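You operate a simulated robot arm through the tools that you are given. There is no shell and no other tool. Be economical: measure what you need, move in short steps, check, and stop when the job is done.

The job below is to be done with a simulated two-armed robot. You get a single attempt, and the scene is never put back.

JOB
Zero the test gauge, plug it into port A and pump up to the test card's pressure.
Fine: hold the gauge while you press its button; open the release knob again before you park the plug. Where these are worked on the way, their far stop is far enough and under half their travel is too little: release knob.

It is judged by the outcome, as a careful person would: the job done as asked, and still so three seconds after it is handed in. It fails if anything else is knocked over, pushed out of place, dropped, spilled or broken.

ROBOT AND FRAMES
Two 7-joint arms with two-finger parallel grippers on one trunk, on a base that drives. Base frame: it is fixed to the floor where the robot stands at the start and does not move with it; the origin is under the middle of the robot, x ahead of it, y to its left, z up. Units: mm, degrees, N and s.
The left shoulder is at the start at [60, 143, 926], the right one opposite. With the tool pointing down near the work surface each hand reaches from about 320 to 740 mm from the robot's upright axis, wherever it stands, measured 20 degrees to its own side. Places, roughly: bench gauge [1100, 0, 1000]; plug rest [500, 0, 800]; port A [500, -100, 800]; release knob [900, -100, 900]; test card [1100, -200, 1000]; test gauge button [500, 100, 800]; test plug (4x4x9 cm) [500, 0, 900]; test pump lever [700, -200, 1000]. Payload 1.57 kg a hand.
The tool frame of a hand sits at the grasp point between the pads (the TCP): z along the fingers, y along the line on which they close. The tips reach 30 mm beyond it. The gripper opens to 110 mm. The fingers are 24 mm wide and 12 mm thick; the gripper's body (48 by 112 mm) begins 78 mm behind the TCP.
Orientation is told as [roll, pitch, yaw] about the base's x, y, z axes, in that order, counted from this pose: with the fingers straight down and closing along the base's y, the tool's x points along the base's -x, its y along +y and its z along -z.

CONTROLS
- The arms move only by the tool send_rows. It takes "left_moves", "right_moves" or both (then of equal length, played together; a hand with none holds still); each is a list of rows, each an object of numbers (a shift or turn left out is 0, a gripper value left out holds the last): "grip": the opening, from 0 (shut) to 1 (fully open); "tx", "ty", "tz": the shift along the base's x, y, z in units of 50 mm (1.0 is 50 mm); "ax", "ay", "az": the turn, a rotation vector about the base's x, y, z in units of 4 degrees (1.0 is 4 degrees). In form: [{"grip": .., "tx": .., "ty": .., "tz": .., "ax": .., "ay": .., "az": ..}, ...]. A call has 1 to 12 rows; each row shifts and turns the commanded pose from where the row before left it. A call with a number of a shift or a turn outside -1 to 1 is refused whole. Each row takes 0.2 s and may step no farther than 50 mm and 8.6 degrees from the row before; otherwise, or with a gripper value out of range, the whole call is refused. A pose out of reach is approached as far as the arm can. The call stops where the force on the tool passes 80 N (or 10 N more than at its start, if that is more) or the arm is blocked; 0.2 s more then pass. Each finger travels about 45 mm/s and halts on what it meets, pressing with about 42 N; the grip force reading is that of the motor and also rises with nothing between the fingers. The clock runs only during rows and for 0.2 s after the last one: add rows that do not move to give the fingers time. It gives the time, the measured TCP pose, the force on the tool (base axes), the opening and the grip force at its end, in the units of the frame above (readings bear some noise), with the torque about the TCP (base axes, N m) and any sound that the robot's microphone picked up.
- Cameras (640 x 400 px; columns grow to the right, rows downward): "scene" is now at [47, -10.6, 1536.1]; the picture's right is [-0.13, -0.99, 0.00], its down [-0.75, 0.09, -0.66] and it looks along [0.65, -0.08, -0.76] (base axes); focal length 296 px, centre (320, 200). "left" rides on the left gripper at [70, -16, -141] in its tool frame; the picture's right is [0.23, 0.97, 0.00], its down [-0.85, 0.20, -0.48] and it looks along [-0.47, 0.11, 0.88] (tool axes); focal length 222 px, centre (320, 200). "right" rides on the right gripper at [70, 16, -141] in its tool frame; the picture's right is [-0.23, 0.97, 0.00], its down [-0.85, -0.20, -0.48] and it looks along [-0.47, -0.11, 0.88] (tool axes); focal length 222 px, centre (320, 200). There is no depth. A picture from a camera that has moved, and an enlarged one, comes with that camera's place and axes in the base frame and with its lens.
- grab_frame(camera): a new picture of that camera. It takes no simulated time.
- slide_trunk(by): slides the trunk up (or, below 0, down) by that many mm; the arms and the scene camera ride with it, the base frame stays. It gives what a move gives, with no picture.
- roll_base(legs): drives the robot by 1 to 6 legs, each [ahead, left, turn to the left] in mm, mm and degrees, along the robot's own axes; the way and the turn of a leg run together, so that a leg with both is an arc; at most 1500 mm and 180 degrees a leg. The arms and the cameras ride along, it lands a little off, and it stops where it bumps. It gives what a move gives.
- head_to(pan, tilt): turns the head with the scene camera to pan (to the left, within 86 degrees either way) and tilt (down, from -29 to 69), counted from straight ahead of the robot. It gives what a move gives.
- zoom(camera, box): a new picture of the part [left, top, right, bottom] of that camera's present view, enlarged. It takes no simulated time.
- hand_in(): hands the job in; it is judged then, once.

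Work in short steps. Places have to be worked out from the pictures, the camera data and where the tool is seen: move nearer, look again, correct. Check each grasp and each placing, and mend what went wrong. You have 120 turns and 100 pictures in all, those below and enlarged ones among them. Open the grippers and draw the arms clear of the work before you hand the job in, unless the task says otherwise; then end with one line.

The tools are called after "Emit:" as a command line: name --argument value ..., lists and objects as JSON in quotes. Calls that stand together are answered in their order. send_rows: Moves the arms, as the interface text tells. Its arguments: {"type":"object","properties":{"left_moves":{"type":"array","items":{"type":"object","properties":{"grip":{"type":"number"},"tx":{"type":"number"},"ty":{"type":"number"},"tz":{"type":"number"},"ax":{"type":"number"},"ay":{"type":"number"},"az":{"type":"number"}}}},"right_moves":{"type":"array","items":{"type":"object","properties":{"grip":{"type":"number"},"tx":{"type":"number"},"ty":{"type":"number"},"tz":{"type":"number"},"ax":{"type":"number"},"ay":{"type":"number"},"az":{"type":"number"}}}}},"required":[]} The other tools are called the same way: slide_trunk (by) slides the trunk up or down; roll_base (legs) drives the base; head_to (pan, tilt) turns the head that bears the scene camera; grab_frame (camera) takes a picture; zoom (camera, box) takes an enlarged picture of a part of a camera's view; hand_in () hands the job in.

At the start:

```text
clock: 0.0
left_tcp_pos: [589.0, 247.1, 999.7]
left_orientation: [0.0, 0.0, -0.1]
left_contact_force: [0.3, -0.3, 0.1]
left_ft_torque: [-0.02, -0.04, 0.02]
left_grip_width: 110.0
left_finger_force: 0.1
right_tcp_pos: [571.4, -285.2, 1000.3]
right_orientation: [0.0, 0.1, 0.1]
right_contact_force: [-0.6, -0.3, 0.5]
right_ft_torque: [0.0, 0.02, 0.02]
right_grip_width: 110.0
right_finger_force: 0.0
trunk travel left (down, up): [-525.0, 65.0]
robot x, y, heading: [-1.4, -1.4, 0.4]
head pan, tilt: [-7.2, 49.0]
```

scene: 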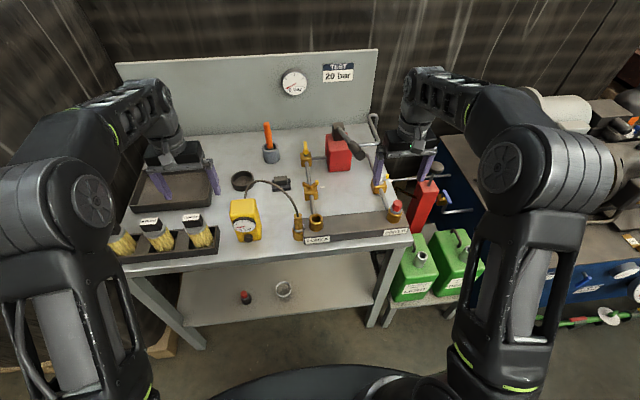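
right: 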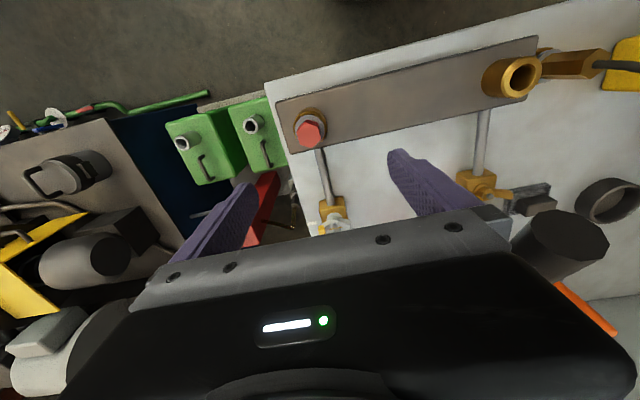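
left: 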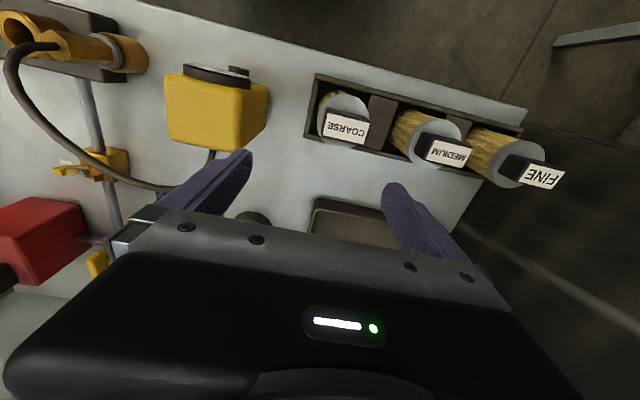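

I'll begin by looking closer at the bench: gauge, ports, pump.

Emit:
zoom --camera "scene" --box '[210, 170, 430, 260]'

Emit:
zoom --camera "scene" --box '[220, 55, 460, 205]'

```text
2.91 times, centred on (320, 215) of scene
camera zoom: at [47.0, -10.6, 1536.1], right [-0.13, -0.99, 0.0], down [-0.75, 0.09, -0.66], along [0.65, -0.08, -0.76], focal length 860 px, centre (320, 156)
```

zoom: 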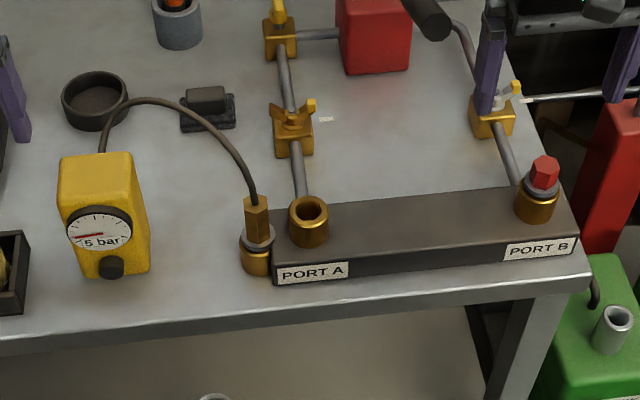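

```text
2.67 times, centred on (340, 130) of scene
camera zoom: at [47.0, -10.6, 1536.1], right [-0.13, -0.99, 0.0], down [-0.75, 0.09, -0.66], along [0.65, -0.08, -0.76], focal length 788 px, centre (267, 387)
```

zoom: 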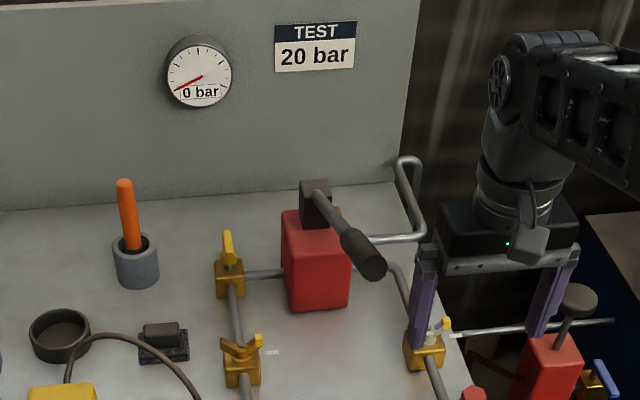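

Test gauge reads 5 bar with its button at its front foot; the card says 20 bar. I zoom further on the valves, knob and gauge.

Emit:
zoom --camera "scene" --box '[290, 135, 330, 205]'

Emit:
zoom --camera "scene" --box '[225, 190, 335, 250]'

Emit:
zoom --camera "scene" --box '[360, 150, 420, 220]'

```text
5.71 times, centred on (310, 170) of scene
camera zoom: at [47.0, -10.6, 1536.1], right [-0.13, -0.99, 0.0], down [-0.75, 0.09, -0.66], along [0.65, -0.08, -0.76], focal length 1688 px, centre (377, 371)
```

zoom: 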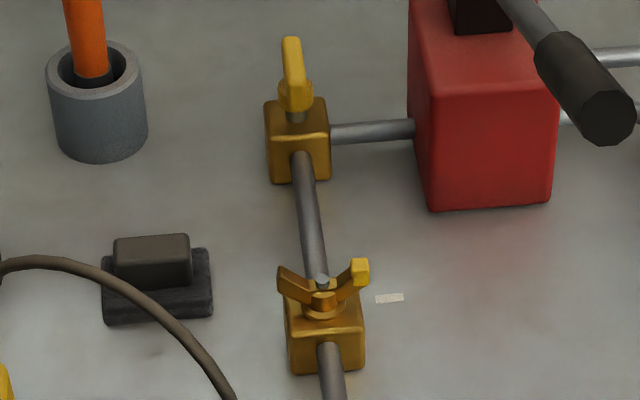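

```text
5.82 times, centred on (280, 220) of scene
camera zoom: at [47.0, -10.6, 1536.1], right [-0.13, -0.99, 0.0], down [-0.75, 0.09, -0.66], along [0.65, -0.08, -0.76], focal length 1719 px, centre (553, 84)
```

zoom: 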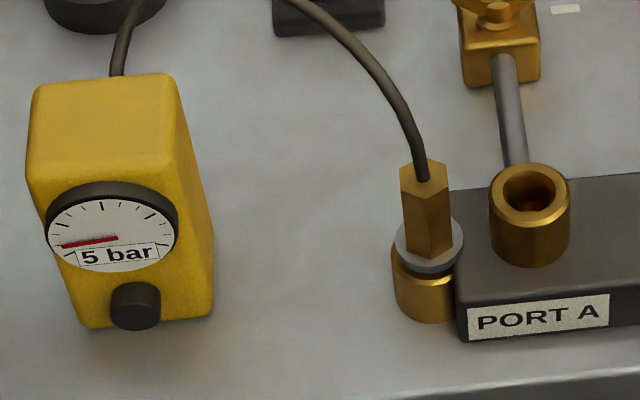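

```text
5.71 times, centred on (390, 185) of scene
camera zoom: at [47.0, -10.6, 1536.1], right [-0.13, -0.99, 0.0], down [-0.75, 0.09, -0.66], along [0.65, -0.08, -0.76], focal length 1688 px, centre (-80, 286)
```

zoom: 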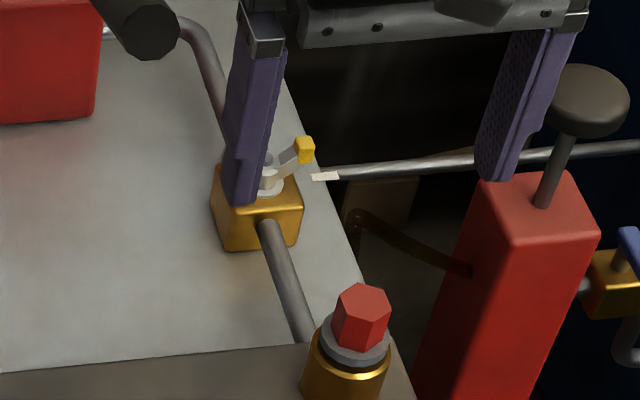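

I zoom on the small white marks next to the valves and the knob.

Emit:
zoom --camera "scene" --box '[304, 178, 320, 192]'

Emit:
zoom --camera "scene" --box '[296, 138, 320, 164]'

Emit:
zoom --camera "right" --box '[440, 120, 560, 230]'

```text
16.00 times, centred on (312, 185) of scene
camera zoom: at [47.0, -10.6, 1536.1], right [-0.13, -0.99, 0.0], down [-0.75, 0.09, -0.66], along [0.65, -0.08, -0.76], focal length 4728 px, centre (448, 440)
```

zoom: 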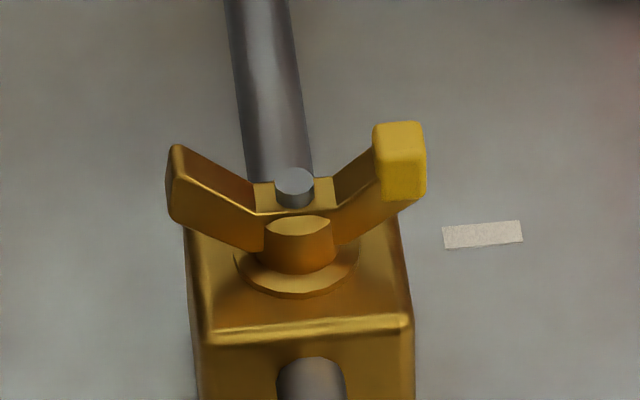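

```text
15.38 times, centred on (308, 151) of scene
camera zoom: at [47.0, -10.6, 1536.1], right [-0.13, -0.99, 0.0], down [-0.75, 0.09, -0.66], along [0.65, -0.08, -0.76], focal length 4546 px, centre (505, 954)
```

zoom: 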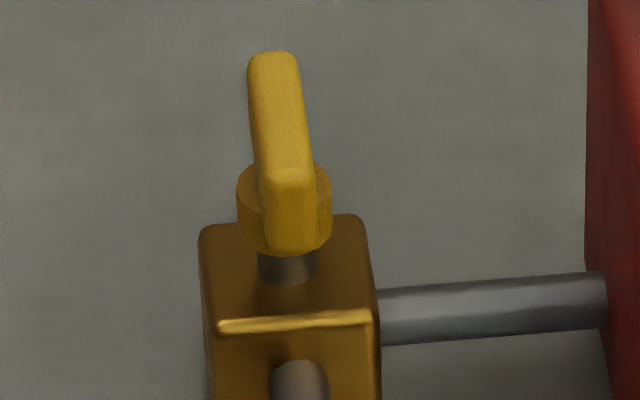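

```text
3.64 times, centred on (500, 175) of right
camera zoom: at [502.0, -269.0, 1141.0], right [0.23, 0.97, 0.0], down [0.85, -0.2, 0.48], along [0.47, -0.11, -0.88], focal length 808 px, centre (-334, 291)
```

zoom: 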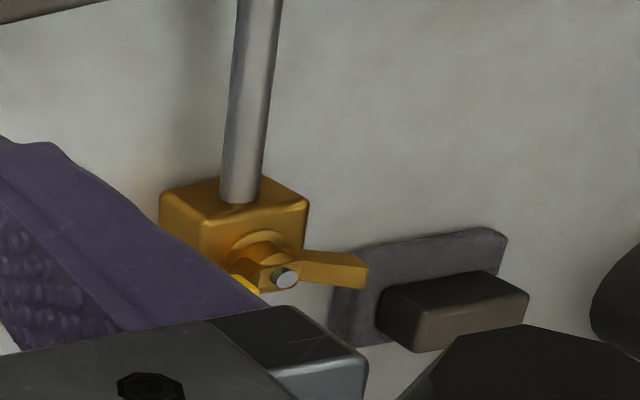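

Judged: gauge block about x 547–604, y 100–164, top ≈ z 921, button ≈ [535,132,825]; port A ≈ [543,-60,866]. I roll 110 mm left so both hands reach the gauge comfortably.

Emit:
roll_base --legs '[[0, 110, 0]]'

```text
clock: 1.3
left_tcp_pos: [594.4, 338.1, 1001.2]
left_orientation: [0.4, 0.0, -0.7]
left_contact_force: [0.8, 0.4, 0.1]
left_ft_torque: [0.11, 0.03, 0.01]
left_grip_width: 110.2
left_finger_force: 0.1
right_tcp_pos: [563.4, -238.1, 996.1]
right_orientation: [-3.0, -0.1, -4.3]
right_contact_force: [9.2, -52.8, -0.6]
right_ft_torque: [3.16, 0.49, -1.33]
right_grip_width: 63.2
right_finger_force: 0.1
trunk travel left (down, up): [-525.0, 65.0]
robot x, y, heading: [0.3, 101.0, -0.7]
head pan, tilt: [-7.2, 49.0]
stopped in leg 1: the force on the tool passed its limit (the readings are from after the stop); the commanded pose is now the measured one
```

The right hand hit something on its left side. I look before moving.

Emit:
grab_frame --camera "scene"

Emit:
grab_frame --camera "right"

```text
88 pictures are left
camera scene: at [49.6, 85.0, 1535.9], right [-0.14, -0.99, -0.01], down [-0.75, 0.11, -0.65], along [0.65, -0.09, -0.76], focal length 296 px, centre (320, 200)
```

scene: 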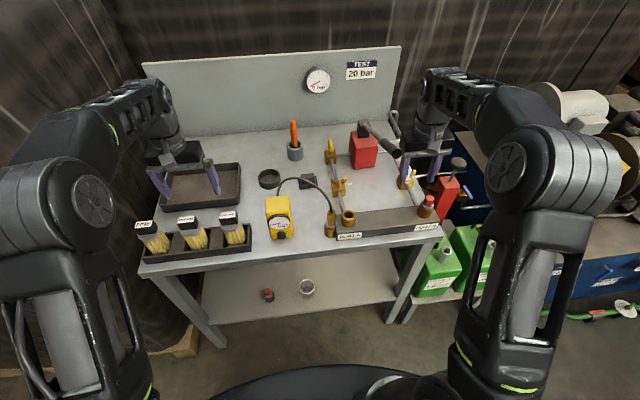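

```text
87 pictures are left
camera right: at [497.3, -210.1, 1136.1], right [0.3, 0.95, -0.05], down [0.84, -0.24, 0.49], along [0.45, -0.19, -0.87], focal length 222 px, centre (320, 200)
```

right: 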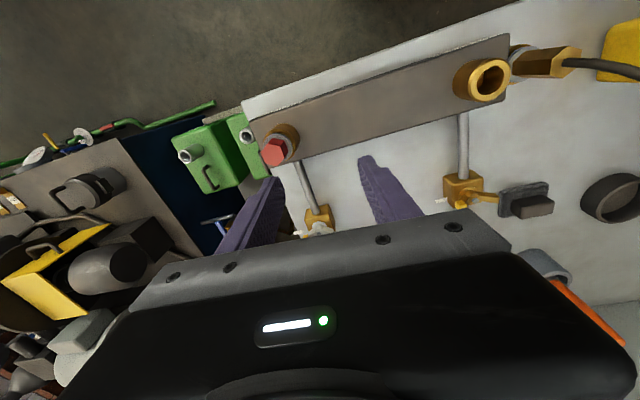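

The right gripper met the pump lever's handle end. I ease away to the right, then back toward the robot and up.

Emit:
send_rows --right_moves '[{"ty": -0.4}, {"ty": -0.4}, {"tx": -0.8}, {"tx": -0.8}, {"tx": -0.6}, {"tz": 0.8, "ax": 0.75, "az": 0.5}, {"tz": 0.8, "az": 0.5}]'

Emit:
zoom --camera "scene" --box '[250, 50, 450, 200]'

```text
clock: 2.9
left_tcp_pos: [590.7, 347.6, 1000.9]
left_orientation: [0.0, -0.1, -0.6]
left_contact_force: [0.4, -0.1, -0.2]
left_ft_torque: [0.02, -0.02, 0.02]
left_grip_width: 110.2
left_finger_force: 0.1
right_tcp_pos: [453.8, -257.0, 1078.7]
right_orientation: [0.6, 0.0, 1.0]
right_contact_force: [-0.1, -0.5, 0.2]
right_ft_torque: [0.01, -0.01, 0.0]
right_grip_width: 110.4
right_finger_force: 0.1
trunk travel left (down, up): [-525.0, 65.0]
robot x, y, heading: [6.3, 107.8, -0.2]
head pan, tilt: [-7.2, 49.0]
```

```text
2.67 times, centred on (350, 125) of scene
camera zoom: at [46.7, 95.2, 1536.0], right [-0.13, -0.99, 0.0], down [-0.75, 0.1, -0.66], along [0.65, -0.09, -0.75], focal length 788 px, centre (240, 400)
```

zoom: 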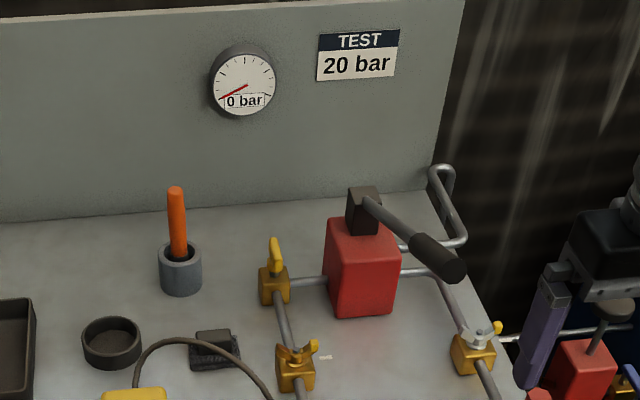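

Nothing was displaced and the bench gauge reads 0. Now I bring the left hand over the test gauge.

Emit:
send_rows --left_moves '[{"ty": -0.9, "grip": 1}, {"ty": -0.9}, {"ty": -0.9}, {"ty": -0.9}, {"ty": -0.72, "tx": -0.3, "az": 0.15}]'

Emit:
grab_frame --camera "left"

Emit:
zoom --camera "scene" --box '[200, 140, 380, 260]'

```text
clock: 4.1
left_tcp_pos: [575.8, 129.8, 1000.9]
left_orientation: [0.2, -0.1, 0.2]
left_contact_force: [-0.4, 0.7, 0.0]
left_ft_torque: [0.0, -0.03, -0.02]
left_grip_width: 110.0
left_finger_force: 0.2
right_tcp_pos: [454.6, -257.2, 1077.2]
right_orientation: [0.5, 0.1, 0.9]
right_contact_force: [0.2, -0.3, 0.3]
right_ft_torque: [0.0, -0.01, 0.0]
right_grip_width: 109.8
right_finger_force: 0.2
trunk travel left (down, up): [-525.0, 65.0]
robot x, y, heading: [1.4, 108.4, -0.5]
head pan, tilt: [-7.2, 49.0]
```

```text
85 pictures are left
camera left: at [506.2, 115.9, 1141.9], right [-0.23, 0.97, 0.0], down [0.85, 0.2, 0.48], along [0.47, 0.11, -0.88], focal length 222 px, centre (320, 200)
```

left: 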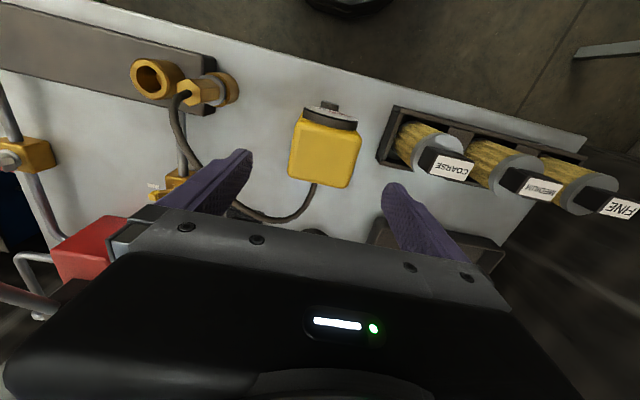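

```text
3.33 times, centred on (290, 200) of scene
camera zoom: at [46.7, 94.4, 1536.1], right [-0.13, -0.99, 0.0], down [-0.75, 0.1, -0.66], along [0.65, -0.09, -0.75], focal length 985 px, centre (420, 200)
```

zoom: 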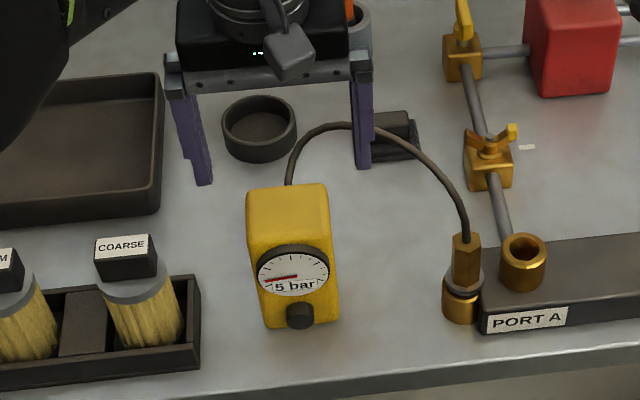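

The hand is centred over the gauge and the hose lies behind the fingers (x≈640). I descend to z≈890 and look before closing.

Emit:
send_rows --left_moves '[{"tz": -0.6}, {"tz": -0.6}, {"tz": -0.5}, {"tz": -0.5}]'

Emit:
grab_frame --camera "left"

Emit:
zoom --camera "scene" --box '[220, 160, 340, 240]'

```text
clock: 5.1
left_tcp_pos: [577.6, 131.5, 889.0]
left_orientation: [0.0, 0.0, 0.1]
left_contact_force: [-0.1, -0.6, 0.4]
left_ft_torque: [-0.01, -0.01, -0.01]
left_grip_width: 110.0
left_finger_force: 0.1
right_tcp_pos: [455.0, -257.0, 1078.4]
right_orientation: [0.4, 0.1, 1.1]
right_contact_force: [-0.1, 0.0, 0.2]
right_ft_torque: [0.01, 0.03, -0.05]
right_grip_width: 110.1
right_finger_force: 0.0
trunk travel left (down, up): [-525.0, 65.0]
robot x, y, heading: [3.4, 107.4, -0.4]
head pan, tilt: [-7.2, 49.0]
```

```text
83 pictures are left
camera left: at [507.6, 117.2, 1029.4], right [-0.23, 0.97, 0.0], down [0.85, 0.2, 0.48], along [0.47, 0.11, -0.88], focal length 222 px, centre (320, 200)
```

left: 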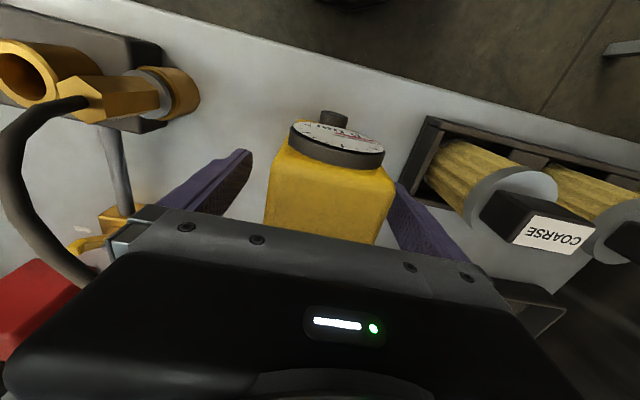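

```text
5.00 times, centred on (280, 200) of scene
camera zoom: at [47.6, 95.0, 1536.1], right [-0.13, -0.99, 0.0], down [-0.75, 0.1, -0.66], along [0.65, -0.09, -0.76], focal length 1477 px, centre (520, 200)
```

zoom: 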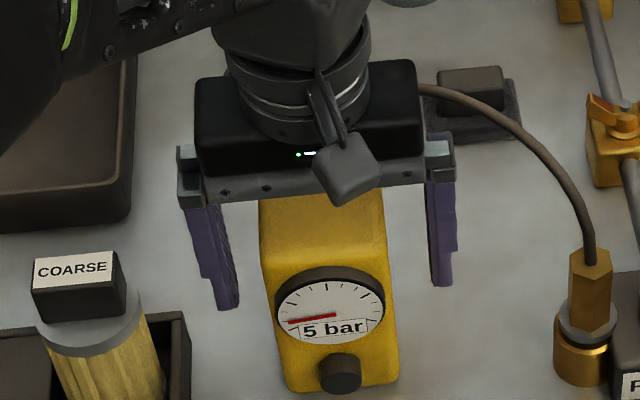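

Well centred (gaps about equal). I close gently on the gauge.

Emit:
send_rows --left_moves '[{"grip": 0.65}, {"grip": 0.55}, {"grip": 0.5}, {"grip": 0.45}, {"grip": 0.45}]'

```text
clock: 6.3
left_tcp_pos: [577.2, 130.4, 888.2]
left_orientation: [-0.1, 0.0, 0.1]
left_contact_force: [-0.3, 1.0, -0.6]
left_ft_torque: [-0.04, -0.03, -0.04]
left_grip_width: 68.1
left_finger_force: 34.7
right_tcp_pos: [455.9, -256.2, 1077.6]
right_orientation: [0.4, 0.1, 0.9]
right_contact_force: [0.1, 0.8, 0.6]
right_ft_torque: [0.0, -0.01, 0.0]
right_grip_width: 110.0
right_finger_force: 0.1
trunk travel left (down, up): [-525.0, 65.0]
robot x, y, heading: [-1.7, 109.5, -0.2]
head pan, tilt: [-7.2, 49.0]
```

Gauge held (68 mm). Now I close the right hand, tilt it forward and bring it in front of the bench.

Emit:
send_rows --right_moves '[{"grip": 0, "tx": -0.1, "ty": 0.26, "tz": -0.2, "ay": -1}, {"tx": -0.1, "ty": 0.26, "tz": -0.2, "ay": -1}, {"tx": -0.1, "ty": 0.26, "tz": -0.2, "ay": -1}, {"tx": -0.1, "ty": 0.26, "tz": -0.2, "ay": -1}, {"tx": -0.1, "ty": 0.26, "tz": -0.2, "ay": -1}, {"tx": -0.1, "ty": 0.26, "tz": -0.2, "ay": -1}, {"tx": -0.1, "ty": 0.26, "tz": -0.2, "ay": -1}, {"tx": -0.1, "ty": 0.26, "tz": -0.2, "ay": -1}, {"tx": -0.1, "ty": 0.26, "tz": -0.2, "ay": -1}, {"tx": -0.1, "ty": 0.26, "tz": -0.2, "ay": -1}, {"tx": -0.1, "ty": 0.26, "tz": -0.2, "ay": -1}, {"tx": -0.1, "ty": 0.26, "tz": -0.2, "ay": -1}]'

Emit:
grab_frame --camera "scene"

```text
clock: 8.9
left_tcp_pos: [577.4, 131.1, 890.0]
left_orientation: [-0.1, 0.0, 0.1]
left_contact_force: [0.4, 1.0, 1.8]
left_ft_torque: [-0.12, 0.03, 0.01]
left_grip_width: 67.7
left_finger_force: 42.2
right_tcp_pos: [475.5, -120.4, 1005.5]
right_orientation: [-0.4, -47.8, 1.1]
right_contact_force: [0.1, 0.5, -0.9]
right_ft_torque: [-0.02, -0.01, 0.0]
right_grip_width: 0.1
right_finger_force: 21.4
right hand out of reach, approached as far as the arm can: row 9, 10, 11, 12
trunk travel left (down, up): [-525.0, 65.0]
robot x, y, heading: [-1.6, 108.2, -0.6]
head pan, tilt: [-7.2, 49.0]
```

```text
81 pictures are left
camera scene: at [48.1, 96.3, 1536.1], right [-0.13, -0.99, 0.0], down [-0.75, 0.1, -0.66], along [0.65, -0.09, -0.76], focal length 296 px, centre (320, 200)
```

scene: 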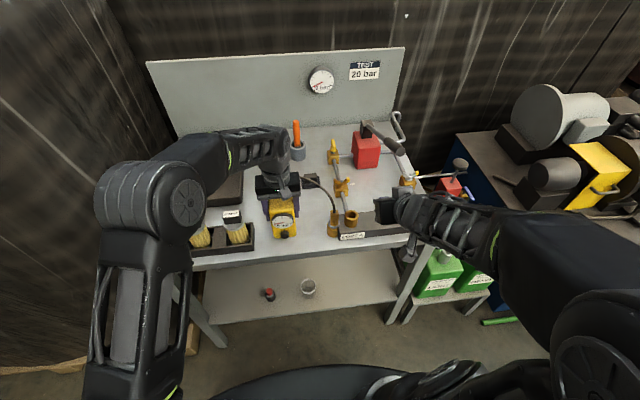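

Pitched forward 48° the arm is at its inner limit. I nudge forward a little to see where the commanded pose stands.

Emit:
send_rows --right_moves '[{"tx": 0.6, "ay": 0.5}, {"ay": 0.5}]'

```text
clock: 9.5
left_tcp_pos: [578.0, 131.3, 889.8]
left_orientation: [0.0, 0.0, 0.2]
left_contact_force: [-0.2, 0.5, -0.5]
left_ft_torque: [-0.14, -0.02, -0.02]
left_grip_width: 67.7
left_finger_force: 41.6
right_tcp_pos: [505.8, -121.7, 1006.6]
right_orientation: [-0.5, -43.9, 1.4]
right_contact_force: [-0.2, -0.1, 0.5]
right_ft_torque: [0.0, -0.01, 0.0]
right_grip_width: 0.0
right_finger_force: 21.1
trunk travel left (down, up): [-525.0, 65.0]
robot x, y, heading: [1.2, 104.6, -0.6]
head pan, tilt: [-7.2, 49.0]
```

Commanded equals measured. I lower to z≈860 in front of the plug and ports, staying at x≈475.

Emit:
send_rows --right_moves '[{"tx": -0.6, "tz": -0.5}, {"tz": -0.8}, {"tz": -0.8}, {"tz": -0.8}, {"ty": 0.9}]'

```text
clock: 10.7
left_tcp_pos: [577.0, 133.1, 888.8]
left_orientation: [-0.1, 0.0, 0.1]
left_contact_force: [-0.5, 1.1, -0.7]
left_ft_torque: [-0.11, -0.07, 0.01]
left_grip_width: 67.9
left_finger_force: 41.7
right_tcp_pos: [480.0, -75.6, 861.0]
right_orientation: [-0.7, -43.9, 1.4]
right_contact_force: [-0.1, -0.2, 0.3]
right_ft_torque: [-0.04, -0.01, -0.01]
right_grip_width: 0.0
right_finger_force: 21.3
right hand out of reach, approached as far as the arm can: row 3
trunk travel left (down, up): [-525.0, 65.0]
robot x, y, heading: [1.1, 106.3, -0.3]
head pan, tilt: [-7.2, 49.0]
```

Reachable at x≈480. I slide left toward the gauge front.

Emit:
send_rows --right_moves '[{"ty": 0.8}, {"ty": 0.8}, {"ty": 0.8}, {"ty": 0.8}, {"ty": 0.85}]'

Emit:
zoom --camera "scene" --box '[220, 160, 340, 240]'

Emit:
grab_frame --camera "right"

```text
clock: 11.9
left_tcp_pos: [577.3, 131.8, 888.9]
left_orientation: [0.1, 0.0, 0.1]
left_contact_force: [-1.5, 2.3, 2.2]
left_ft_torque: [-0.02, -0.11, -0.04]
left_grip_width: 67.8
left_finger_force: 42.1
right_tcp_pos: [479.1, 127.7, 860.5]
right_orientation: [-0.5, -43.7, 1.2]
right_contact_force: [0.6, -0.1, 0.3]
right_ft_torque: [0.03, 0.02, -0.04]
right_grip_width: 0.1
right_finger_force: 21.0
trunk travel left (down, up): [-525.0, 65.0]
robot x, y, heading: [0.8, 104.8, -0.9]
head pan, tilt: [-7.2, 49.0]
```

```text
5.00 times, centred on (280, 200) of scene
camera zoom: at [47.1, 95.6, 1536.1], right [-0.13, -0.99, 0.0], down [-0.75, 0.1, -0.66], along [0.65, -0.09, -0.75], focal length 1477 px, centre (520, 200)
```

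zoom: 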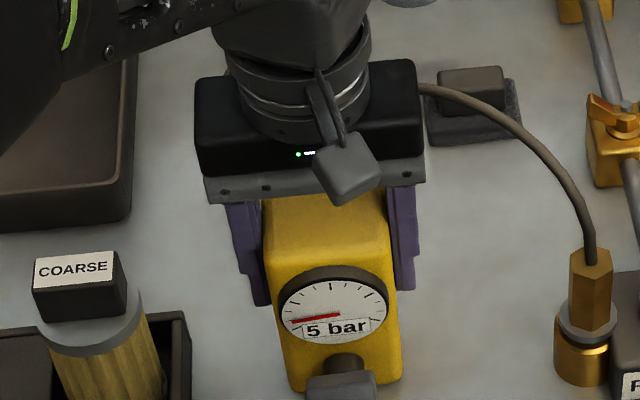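

```text
79 pictures are left
camera right: at [331.4, 141.2, 913.7], right [0.15, 0.98, 0.15], down [0.29, -0.19, 0.94], along [0.95, -0.09, -0.31], focal length 222 px, centre (320, 200)
```

right: 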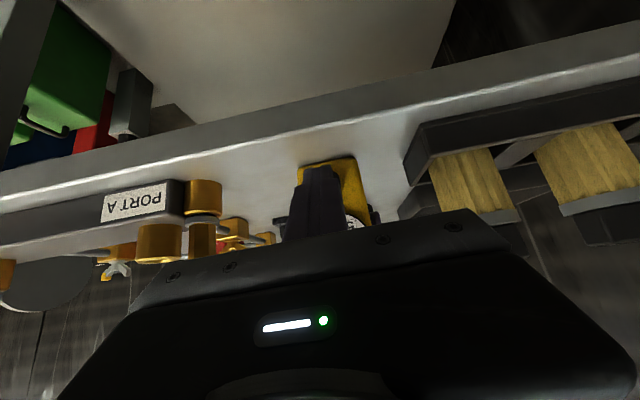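

Button centre judged ≈ [528,130,835]; the fingertip's leading corner is ~[508,128,847]. I lower 11 mm and advance in small steps to the button.

Emit:
send_rows --right_moves '[{"tz": -0.22, "ty": 0.04}, {"tx": 0.1}, {"tx": 0.1}, {"tx": 0.1}]'

Emit:
zoom --camera "scene" --box '[250, 190, 320, 240]'

```text
clock: 12.9
left_tcp_pos: [577.6, 131.1, 888.3]
left_orientation: [0.1, 0.1, 0.1]
left_contact_force: [0.0, -0.2, -0.6]
left_ft_torque: [-0.12, -0.04, -0.01]
left_grip_width: 68.0
left_finger_force: 42.0
right_tcp_pos: [494.0, 128.1, 849.9]
right_orientation: [-0.5, -43.8, 1.4]
right_contact_force: [-0.2, 0.6, 0.2]
right_ft_torque: [0.0, 0.0, -0.02]
right_grip_width: 0.1
right_finger_force: 21.0
trunk travel left (down, up): [-525.0, 65.0]
robot x, y, heading: [-0.7, 106.0, -0.5]
head pan, tilt: [-7.2, 49.0]
```

```text
8.00 times, centred on (285, 215) of scene
camera zoom: at [47.3, 95.1, 1536.0], right [-0.13, -0.99, 0.0], down [-0.75, 0.1, -0.66], along [0.65, -0.09, -0.76], focal length 2364 px, centre (600, 80)
```

zoom: 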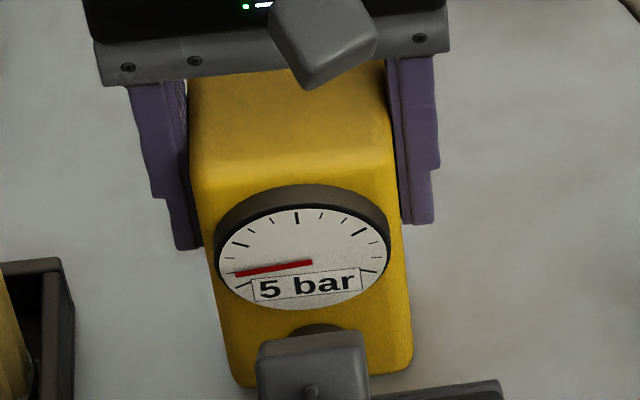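

No contact yet. I continue in 3 mm steps.

Emit:
send_rows --right_moves '[{"tx": 0.06}, {"tx": 0.06}, {"tx": 0.06}, {"tx": 0.06}]'

Emit:
zoom --camera "scene" --box '[250, 190, 320, 240]'

```text
clock: 13.9
left_tcp_pos: [577.5, 132.7, 887.9]
left_orientation: [0.0, -0.2, 0.1]
left_contact_force: [5.3, 0.4, -2.5]
left_ft_torque: [-0.01, -0.43, 0.05]
left_grip_width: 67.9
left_finger_force: 41.6
right_tcp_pos: [506.5, 129.3, 850.2]
right_orientation: [-0.6, -43.7, 1.4]
right_contact_force: [-6.2, 0.4, 2.2]
right_ft_torque: [0.01, -0.05, 0.01]
right_grip_width: 0.0
right_finger_force: 21.8
trunk travel left (down, up): [-525.0, 65.0]
robot x, y, heading: [-2.5, 107.7, -0.5]
head pan, tilt: [-7.2, 49.0]
heard: click
```

```text
8.00 times, centred on (285, 215) of scene
camera zoom: at [47.4, 95.1, 1536.0], right [-0.13, -0.99, 0.0], down [-0.75, 0.1, -0.66], along [0.65, -0.09, -0.76], focal length 2364 px, centre (600, 80)
```

zoom: 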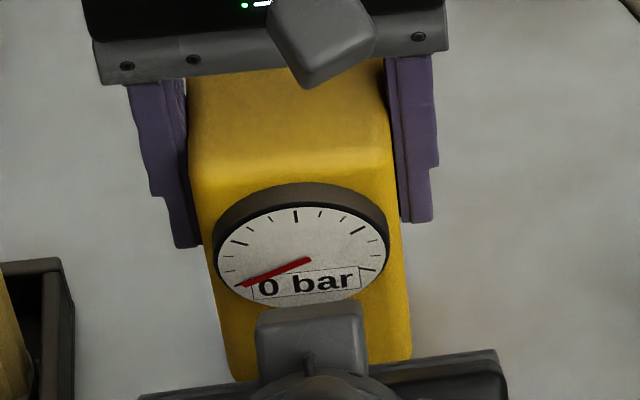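

A click and the gauge reads 0 bar. I back the right hand off along its way in, then release the gauge and raise the left hand.

Emit:
send_rows --right_moves '[{"tx": -0.3}, {"tx": -0.2}, {"ty": -0.9}, {"ty": -0.9}, {"ty": -0.9}, {"ty": -0.9}, {"ty": -0.9}, {"ty": -0.9}]'

Emit:
send_rows --left_moves '[{"grip": 0.7}, {"grip": 1}, {"grip": 1}, {"grip": 1}, {"tz": 0.5}, {"tz": 0.9}, {"tz": 0.9}, {"tz": 0.5}]' --right_moves '[{"tz": 0.8}, {"tz": 0.8}, {"tz": 0.8, "ay": 1}, {"tz": 0.8, "ay": 1}, {"ay": 1}, {"ay": 1}, {"ay": 1}, {"ay": 1}]'

Emit:
grab_frame --camera "scene"

```text
clock: 15.7
left_tcp_pos: [578.0, 131.6, 889.7]
left_orientation: [0.0, 0.0, 0.0]
left_contact_force: [-0.4, -1.1, 0.4]
left_ft_torque: [0.04, -0.02, -0.01]
left_grip_width: 67.8
left_finger_force: 42.5
right_tcp_pos: [481.2, -143.8, 848.3]
right_orientation: [-0.5, -43.8, 1.3]
right_contact_force: [0.1, -0.1, 0.2]
right_ft_torque: [-0.02, -0.01, 0.01]
right_grip_width: 0.0
right_finger_force: 20.9
trunk travel left (down, up): [-525.0, 65.0]
robot x, y, heading: [1.3, 108.1, -0.6]
head pan, tilt: [-7.2, 49.0]
```

```text
clock: 17.5
left_tcp_pos: [577.2, 131.3, 1029.7]
left_orientation: [0.1, 0.1, 0.2]
left_contact_force: [-0.7, 0.0, -0.3]
left_ft_torque: [0.02, -0.01, 0.03]
left_grip_width: 110.1
left_finger_force: 0.0
right_tcp_pos: [481.7, -143.3, 1010.0]
right_orientation: [0.1, -19.8, 1.0]
right_contact_force: [0.6, 0.2, 0.0]
right_ft_torque: [-0.02, 0.03, -0.03]
right_grip_width: 0.4
right_finger_force: 21.1
trunk travel left (down, up): [-525.0, 65.0]
robot x, y, heading: [0.0, 108.3, -0.3]
head pan, tilt: [-7.2, 49.0]
```

```text
76 pictures are left
camera scene: at [47.3, 94.9, 1536.0], right [-0.13, -0.99, 0.0], down [-0.75, 0.1, -0.66], along [0.65, -0.09, -0.76], focal length 296 px, centre (320, 200)
```

scene: 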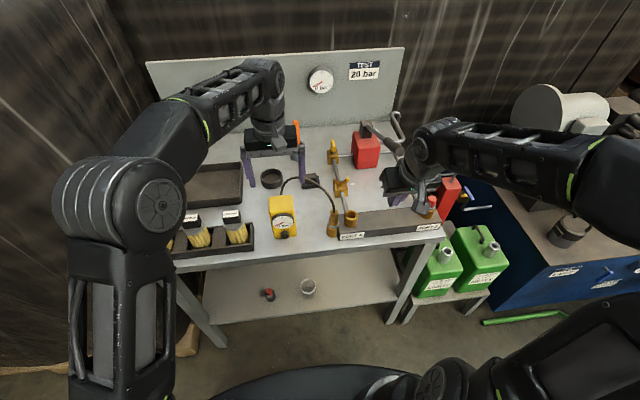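

Gauge untouched and still in place. Next I tilt the right hand forward again, half open, in front of the plug for a close view.

Emit:
send_rows --right_moves '[{"ay": -1, "ty": 0.4, "grip": 0.5}, {"ay": -1, "ty": 0.4, "tz": -0.2}, {"ay": -1, "ty": 0.4, "tz": -0.2}, {"ay": -1, "ty": 0.4, "tz": -0.2}, {"ay": -1, "ty": 0.5, "tz": -0.2}, {"ay": -1, "ty": 0.5, "tz": -0.2}]'

Emit:
grab_frame --camera "right"

Emit:
zoom --camera "scene" --box '[300, 180, 380, 240]'

```text
clock: 18.9
left_tcp_pos: [577.3, 132.1, 1028.7]
left_orientation: [0.1, 0.0, 0.1]
left_contact_force: [-0.3, -0.6, -0.5]
left_ft_torque: [0.0, 0.02, -0.03]
left_grip_width: 109.8
left_finger_force: 0.0
right_tcp_pos: [481.9, -11.7, 958.5]
right_orientation: [-0.6, -43.8, 1.3]
right_contact_force: [0.9, -0.5, 0.7]
right_ft_torque: [0.0, 0.02, 0.02]
right_grip_width: 55.1
right_finger_force: 0.1
trunk travel left (down, up): [-525.0, 65.0]
robot x, y, heading: [5.0, 104.0, -0.6]
head pan, tilt: [-7.2, 49.0]
```

```text
75 pictures are left
camera right: at [333.4, 1.4, 1012.3], right [0.15, 0.98, 0.15], down [0.29, -0.19, 0.94], along [0.95, -0.09, -0.31], focal length 222 px, centre (320, 200)
```

right: 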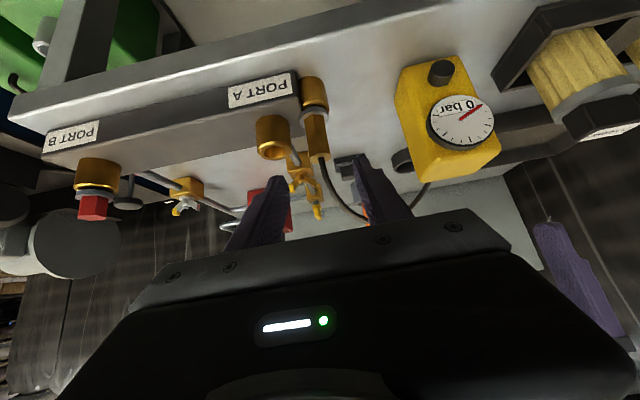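

```text
6.67 times, centred on (340, 210) of scene
camera zoom: at [47.7, 95.3, 1536.1], right [-0.13, -0.99, 0.0], down [-0.75, 0.1, -0.66], along [0.65, -0.09, -0.76], focal length 1970 px, centre (187, 133)
```

zoom: 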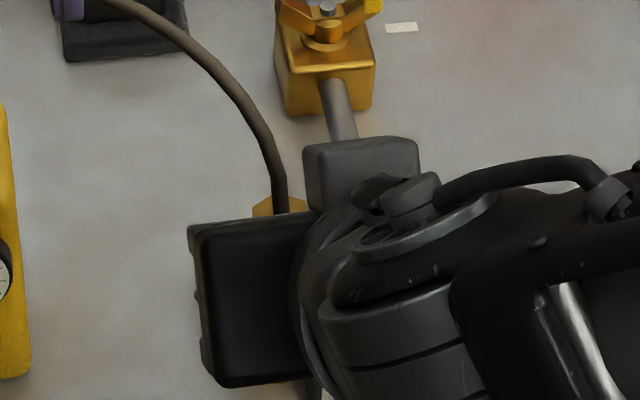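

The plug is between the fingers' view lines. I enlarge the right-hand view of plug and port.

Emit:
zoom --camera "right" --box '[240, 60, 370, 190]'

```text
3.08 times, centred on (305, 125) of right
camera zoom: at [333.4, 1.4, 1012.3], right [0.15, 0.98, 0.15], down [0.29, -0.19, 0.94], along [0.95, -0.09, -0.31], focal length 684 px, centre (366, 431)
```

zoom: 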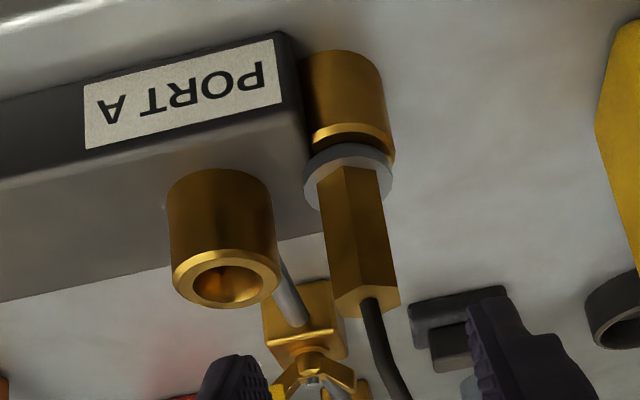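

Plug top ≈ [545,-11,897], washer z≈848; port A mouth ≈ [540,-58,881]. I lower, narrow the fingers to 40 mm, and advance around the hex, offset slightly left to keep clear of the port.

Emit:
send_rows --right_moves '[{"grip": 0.36, "ty": 0.06, "tz": -0.6}, {"tz": -0.6}, {"tz": -0.2}, {"tx": 0.5}, {"tx": 0.3}]'

Emit:
zoom --camera "right" --box '[220, 50, 420, 250]'

```text
clock: 20.1
left_tcp_pos: [578.9, 131.2, 1028.5]
left_orientation: [0.0, 0.0, 0.1]
left_contact_force: [0.0, 0.2, 0.8]
left_ft_torque: [0.0, -0.02, 0.03]
left_grip_width: 109.9
left_finger_force: 0.1
right_tcp_pos: [522.2, -9.0, 889.9]
right_orientation: [-0.4, -43.9, 1.3]
right_contact_force: [1.4, 0.7, -0.1]
right_ft_torque: [0.0, 0.0, 0.04]
right_grip_width: 39.7
right_finger_force: 0.1
trunk travel left (down, up): [-525.0, 65.0]
robot x, y, heading: [-1.8, 107.6, -0.1]
head pan, tilt: [-7.2, 49.0]
```

```text
2.00 times, centred on (320, 150) of right
camera zoom: at [373.5, 4.2, 943.5], right [0.15, 0.98, 0.15], down [0.29, -0.19, 0.94], along [0.95, -0.09, -0.31], focal length 444 px, centre (320, 300)
```

zoom: 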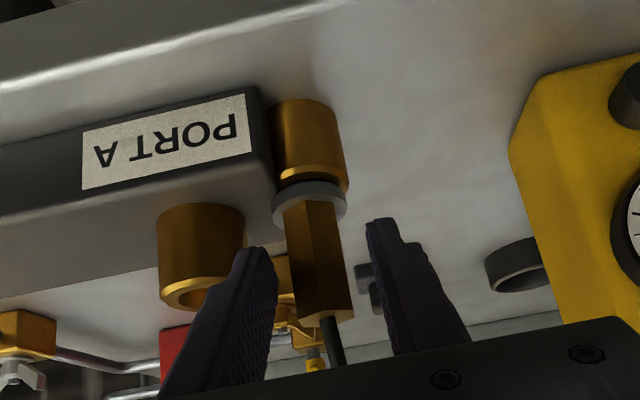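

Fingers straddle the hex. I advance the last 22 mm, 3 mm higher to clear the port rim, then close.

Emit:
send_rows --right_moves '[{"tz": 0.06, "ty": 0.02}, {"tx": 0.22}, {"tx": 0.22}, {"grip": 0.2}, {"grip": 0.15}, {"grip": 0.1}, {"grip": 0.1}]'

Emit:
zoom --camera "right" --box '[220, 50, 420, 250]'

```text
clock: 21.7
left_tcp_pos: [577.2, 130.9, 1029.0]
left_orientation: [0.0, 0.0, 0.1]
left_contact_force: [0.2, -0.6, 0.4]
left_ft_torque: [0.01, -0.01, -0.02]
left_grip_width: 110.0
left_finger_force: 0.1
right_tcp_pos: [544.7, -8.7, 893.1]
right_orientation: [-0.6, -43.9, 1.3]
right_contact_force: [0.1, 0.3, 0.1]
right_ft_torque: [0.07, -0.02, 0.03]
right_grip_width: 24.7
right_finger_force: 36.4
trunk travel left (down, up): [-525.0, 65.0]
robot x, y, heading: [-1.4, 109.5, -0.5]
head pan, tilt: [-7.2, 49.0]
```

```text
2.00 times, centred on (320, 150) of right
camera zoom: at [395.5, 4.8, 946.3], right [0.15, 0.98, 0.15], down [0.29, -0.19, 0.94], along [0.95, -0.09, -0.31], focal length 444 px, centre (320, 300)
```

zoom: 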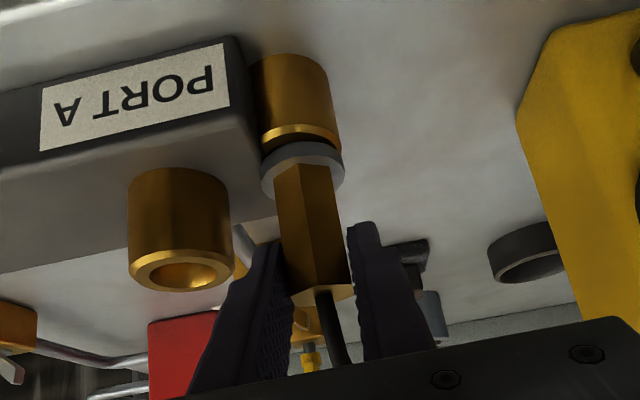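

Gripped at 24.7 mm across the hex. I lift straight up 85 mm and look at the stem.

Emit:
send_rows --right_moves '[{"tz": 0.2}, {"tz": 0.3}, {"tz": 0.4}, {"tz": 0.4}, {"tz": 0.4}]'

Emit:
grab_frame --camera "right"

Emit:
grab_frame --camera "left"

```text
clock: 22.9
left_tcp_pos: [577.2, 132.1, 1029.4]
left_orientation: [-0.1, 0.0, 0.1]
left_contact_force: [-0.3, 0.3, -0.3]
left_ft_torque: [0.0, 0.02, -0.02]
left_grip_width: 110.1
left_finger_force: 0.0
right_tcp_pos: [544.0, -8.5, 978.8]
right_orientation: [-0.5, -43.9, 1.4]
right_contact_force: [0.0, -0.2, -1.2]
right_ft_torque: [-0.03, -0.01, -0.01]
right_grip_width: 24.5
right_finger_force: 36.3
trunk travel left (down, up): [-525.0, 65.0]
robot x, y, heading: [1.4, 109.1, -0.5]
head pan, tilt: [-7.2, 49.0]
```

```text
70 pictures are left
camera right: at [395.0, 5.1, 1032.0], right [0.15, 0.98, 0.15], down [0.29, -0.19, 0.94], along [0.95, -0.09, -0.31], focal length 222 px, centre (320, 200)
```

right: 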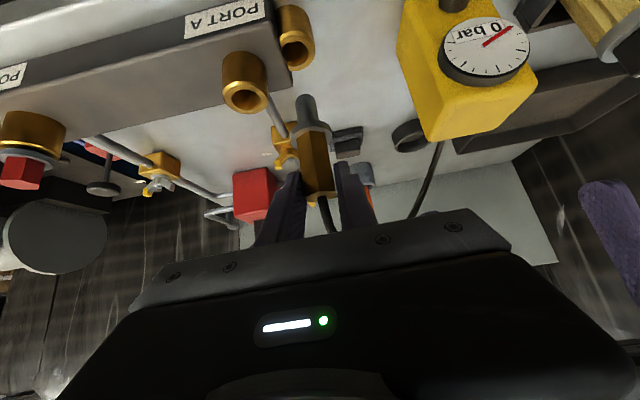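

```text
69 pictures are left
camera left: at [507.6, 117.4, 1170.0], right [-0.23, 0.97, 0.0], down [0.85, 0.2, 0.48], along [0.47, 0.11, -0.88], focal length 222 px, centre (320, 200)
```

left: 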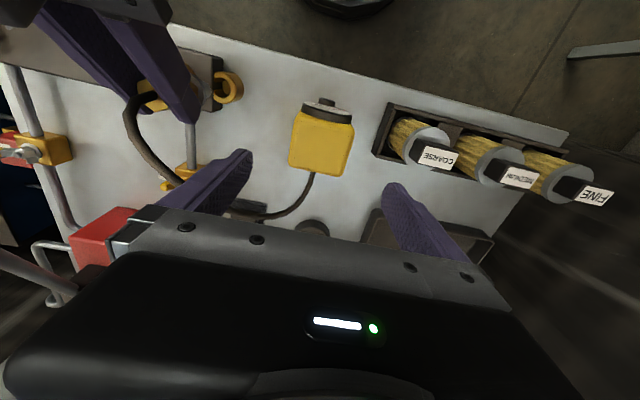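

The plug is free with a thin stem. Rest and port mouth are both visible, so I zoom to measure their offset.

Emit:
zoom --camera "right" --box '[200, 0, 360, 200]'

Emit:
zoom --camera "scene" --box '[310, 190, 380, 245]'

```text
2.00 times, centred on (280, 100) of right
camera zoom: at [395.0, 5.1, 1032.0], right [0.15, 0.98, 0.15], down [0.29, -0.19, 0.94], along [0.95, -0.09, -0.31], focal length 444 px, centre (400, 400)
```

zoom: 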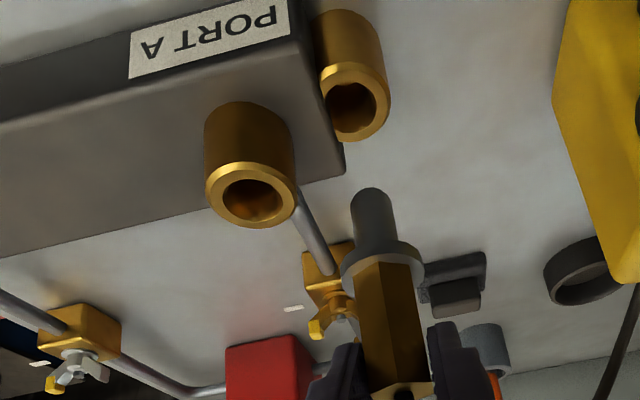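

```text
7.27 times, centred on (345, 218) of scene
camera zoom: at [46.9, 95.1, 1536.0], right [-0.13, -0.99, 0.0], down [-0.75, 0.1, -0.66], along [0.65, -0.09, -0.75], focal length 2149 px, centre (138, 73)
```

zoom: 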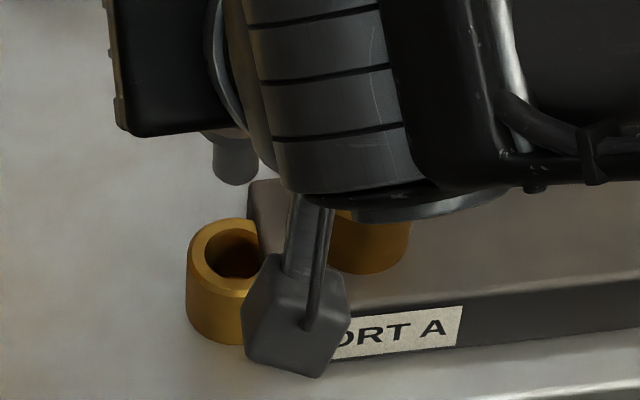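

Offset rest→port measured ≈ [0,-49.5] mm; the stem tip (~z 900) clears the port mouth (~881). I move over the port and check.

Emit:
send_rows --right_moves '[{"tz": 0.1, "ty": -0.3}, {"ty": -0.35}, {"ty": -0.34}]'

Emit:
zoom --camera "right" --box '[240, 50, 400, 200]'

Emit:
grab_frame --camera "scene"

```text
clock: 23.7
left_tcp_pos: [577.9, 131.3, 1028.6]
left_orientation: [0.0, -0.2, 0.2]
left_contact_force: [-0.5, -0.7, 0.1]
left_ft_torque: [-0.03, -0.02, 0.01]
left_grip_width: 110.1
left_finger_force: 0.0
right_tcp_pos: [543.2, -58.8, 982.7]
right_orientation: [-0.5, -43.9, 1.4]
right_contact_force: [-1.1, 0.4, -1.9]
right_ft_torque: [-0.03, 0.03, 0.02]
right_grip_width: 24.6
right_finger_force: 36.4
trunk travel left (down, up): [-525.0, 65.0]
robot x, y, heading: [3.2, 106.8, -0.4]
head pan, tilt: [-7.2, 49.0]
```

```text
2.67 times, centred on (320, 125) of right
camera zoom: at [395.3, -44.8, 1036.4], right [0.15, 0.98, 0.15], down [0.29, -0.19, 0.94], along [0.95, -0.09, -0.31], focal length 592 px, centre (320, 400)
```

zoom: 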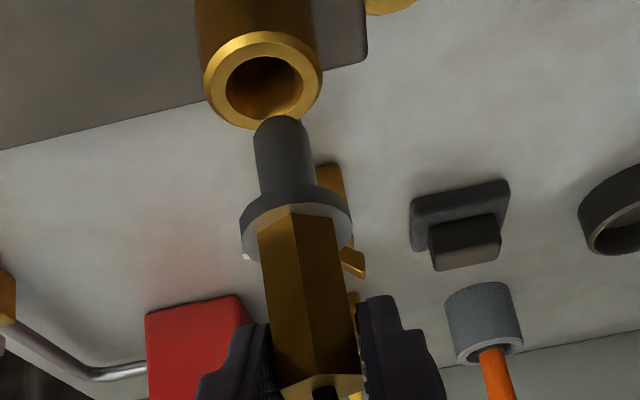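

```text
65 pictures are left
camera scene: at [47.1, 94.8, 1536.1], right [-0.13, -0.99, 0.0], down [-0.75, 0.1, -0.66], along [0.65, -0.09, -0.76], focal length 296 px, centre (320, 200)
```

scene: 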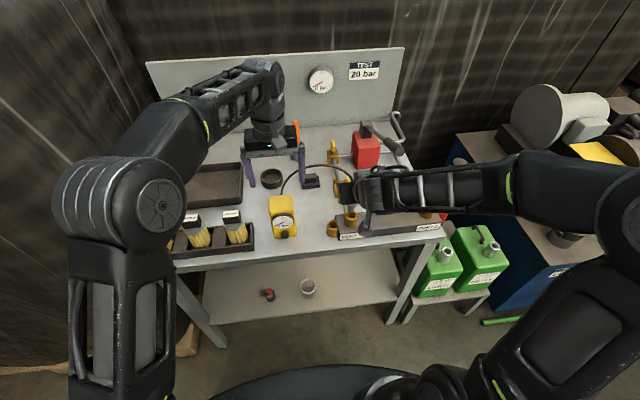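

Laterally the port looks ~3 mm further to −y. I check fore-aft alignment from the scene camera.

Emit:
zoom --camera "scene" --box '[325, 175, 385, 245]'

Emit:
zoom --camera "left" --box '[0, 0, 260, 200]'

```text
5.71 times, centred on (355, 210) of scene
camera zoom: at [47.1, 94.8, 1536.1], right [-0.13, -0.99, 0.0], down [-0.75, 0.1, -0.66], along [0.65, -0.09, -0.76], focal length 1688 px, centre (120, 143)
```

zoom: 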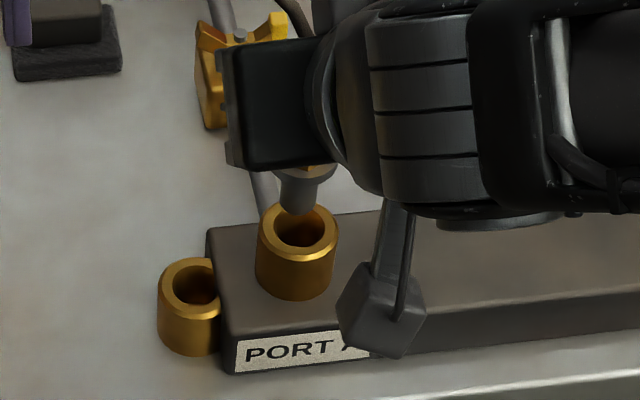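

```text
2.00 times, centred on (130, 100) of left
camera zoom: at [507.7, 117.1, 1169.9], right [-0.23, 0.97, 0.0], down [0.85, 0.2, 0.48], along [0.47, 0.11, -0.88], focal length 444 px, centre (700, 400)
```

zoom: 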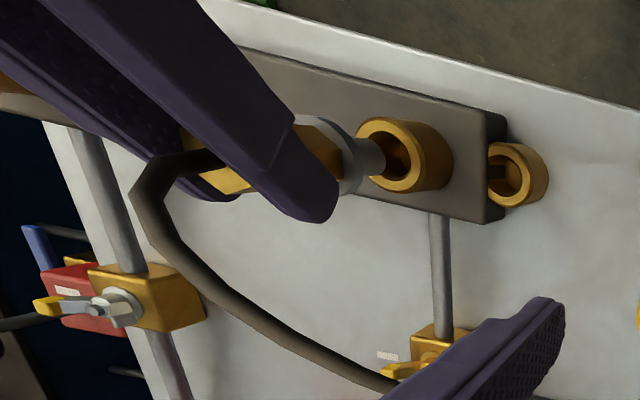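

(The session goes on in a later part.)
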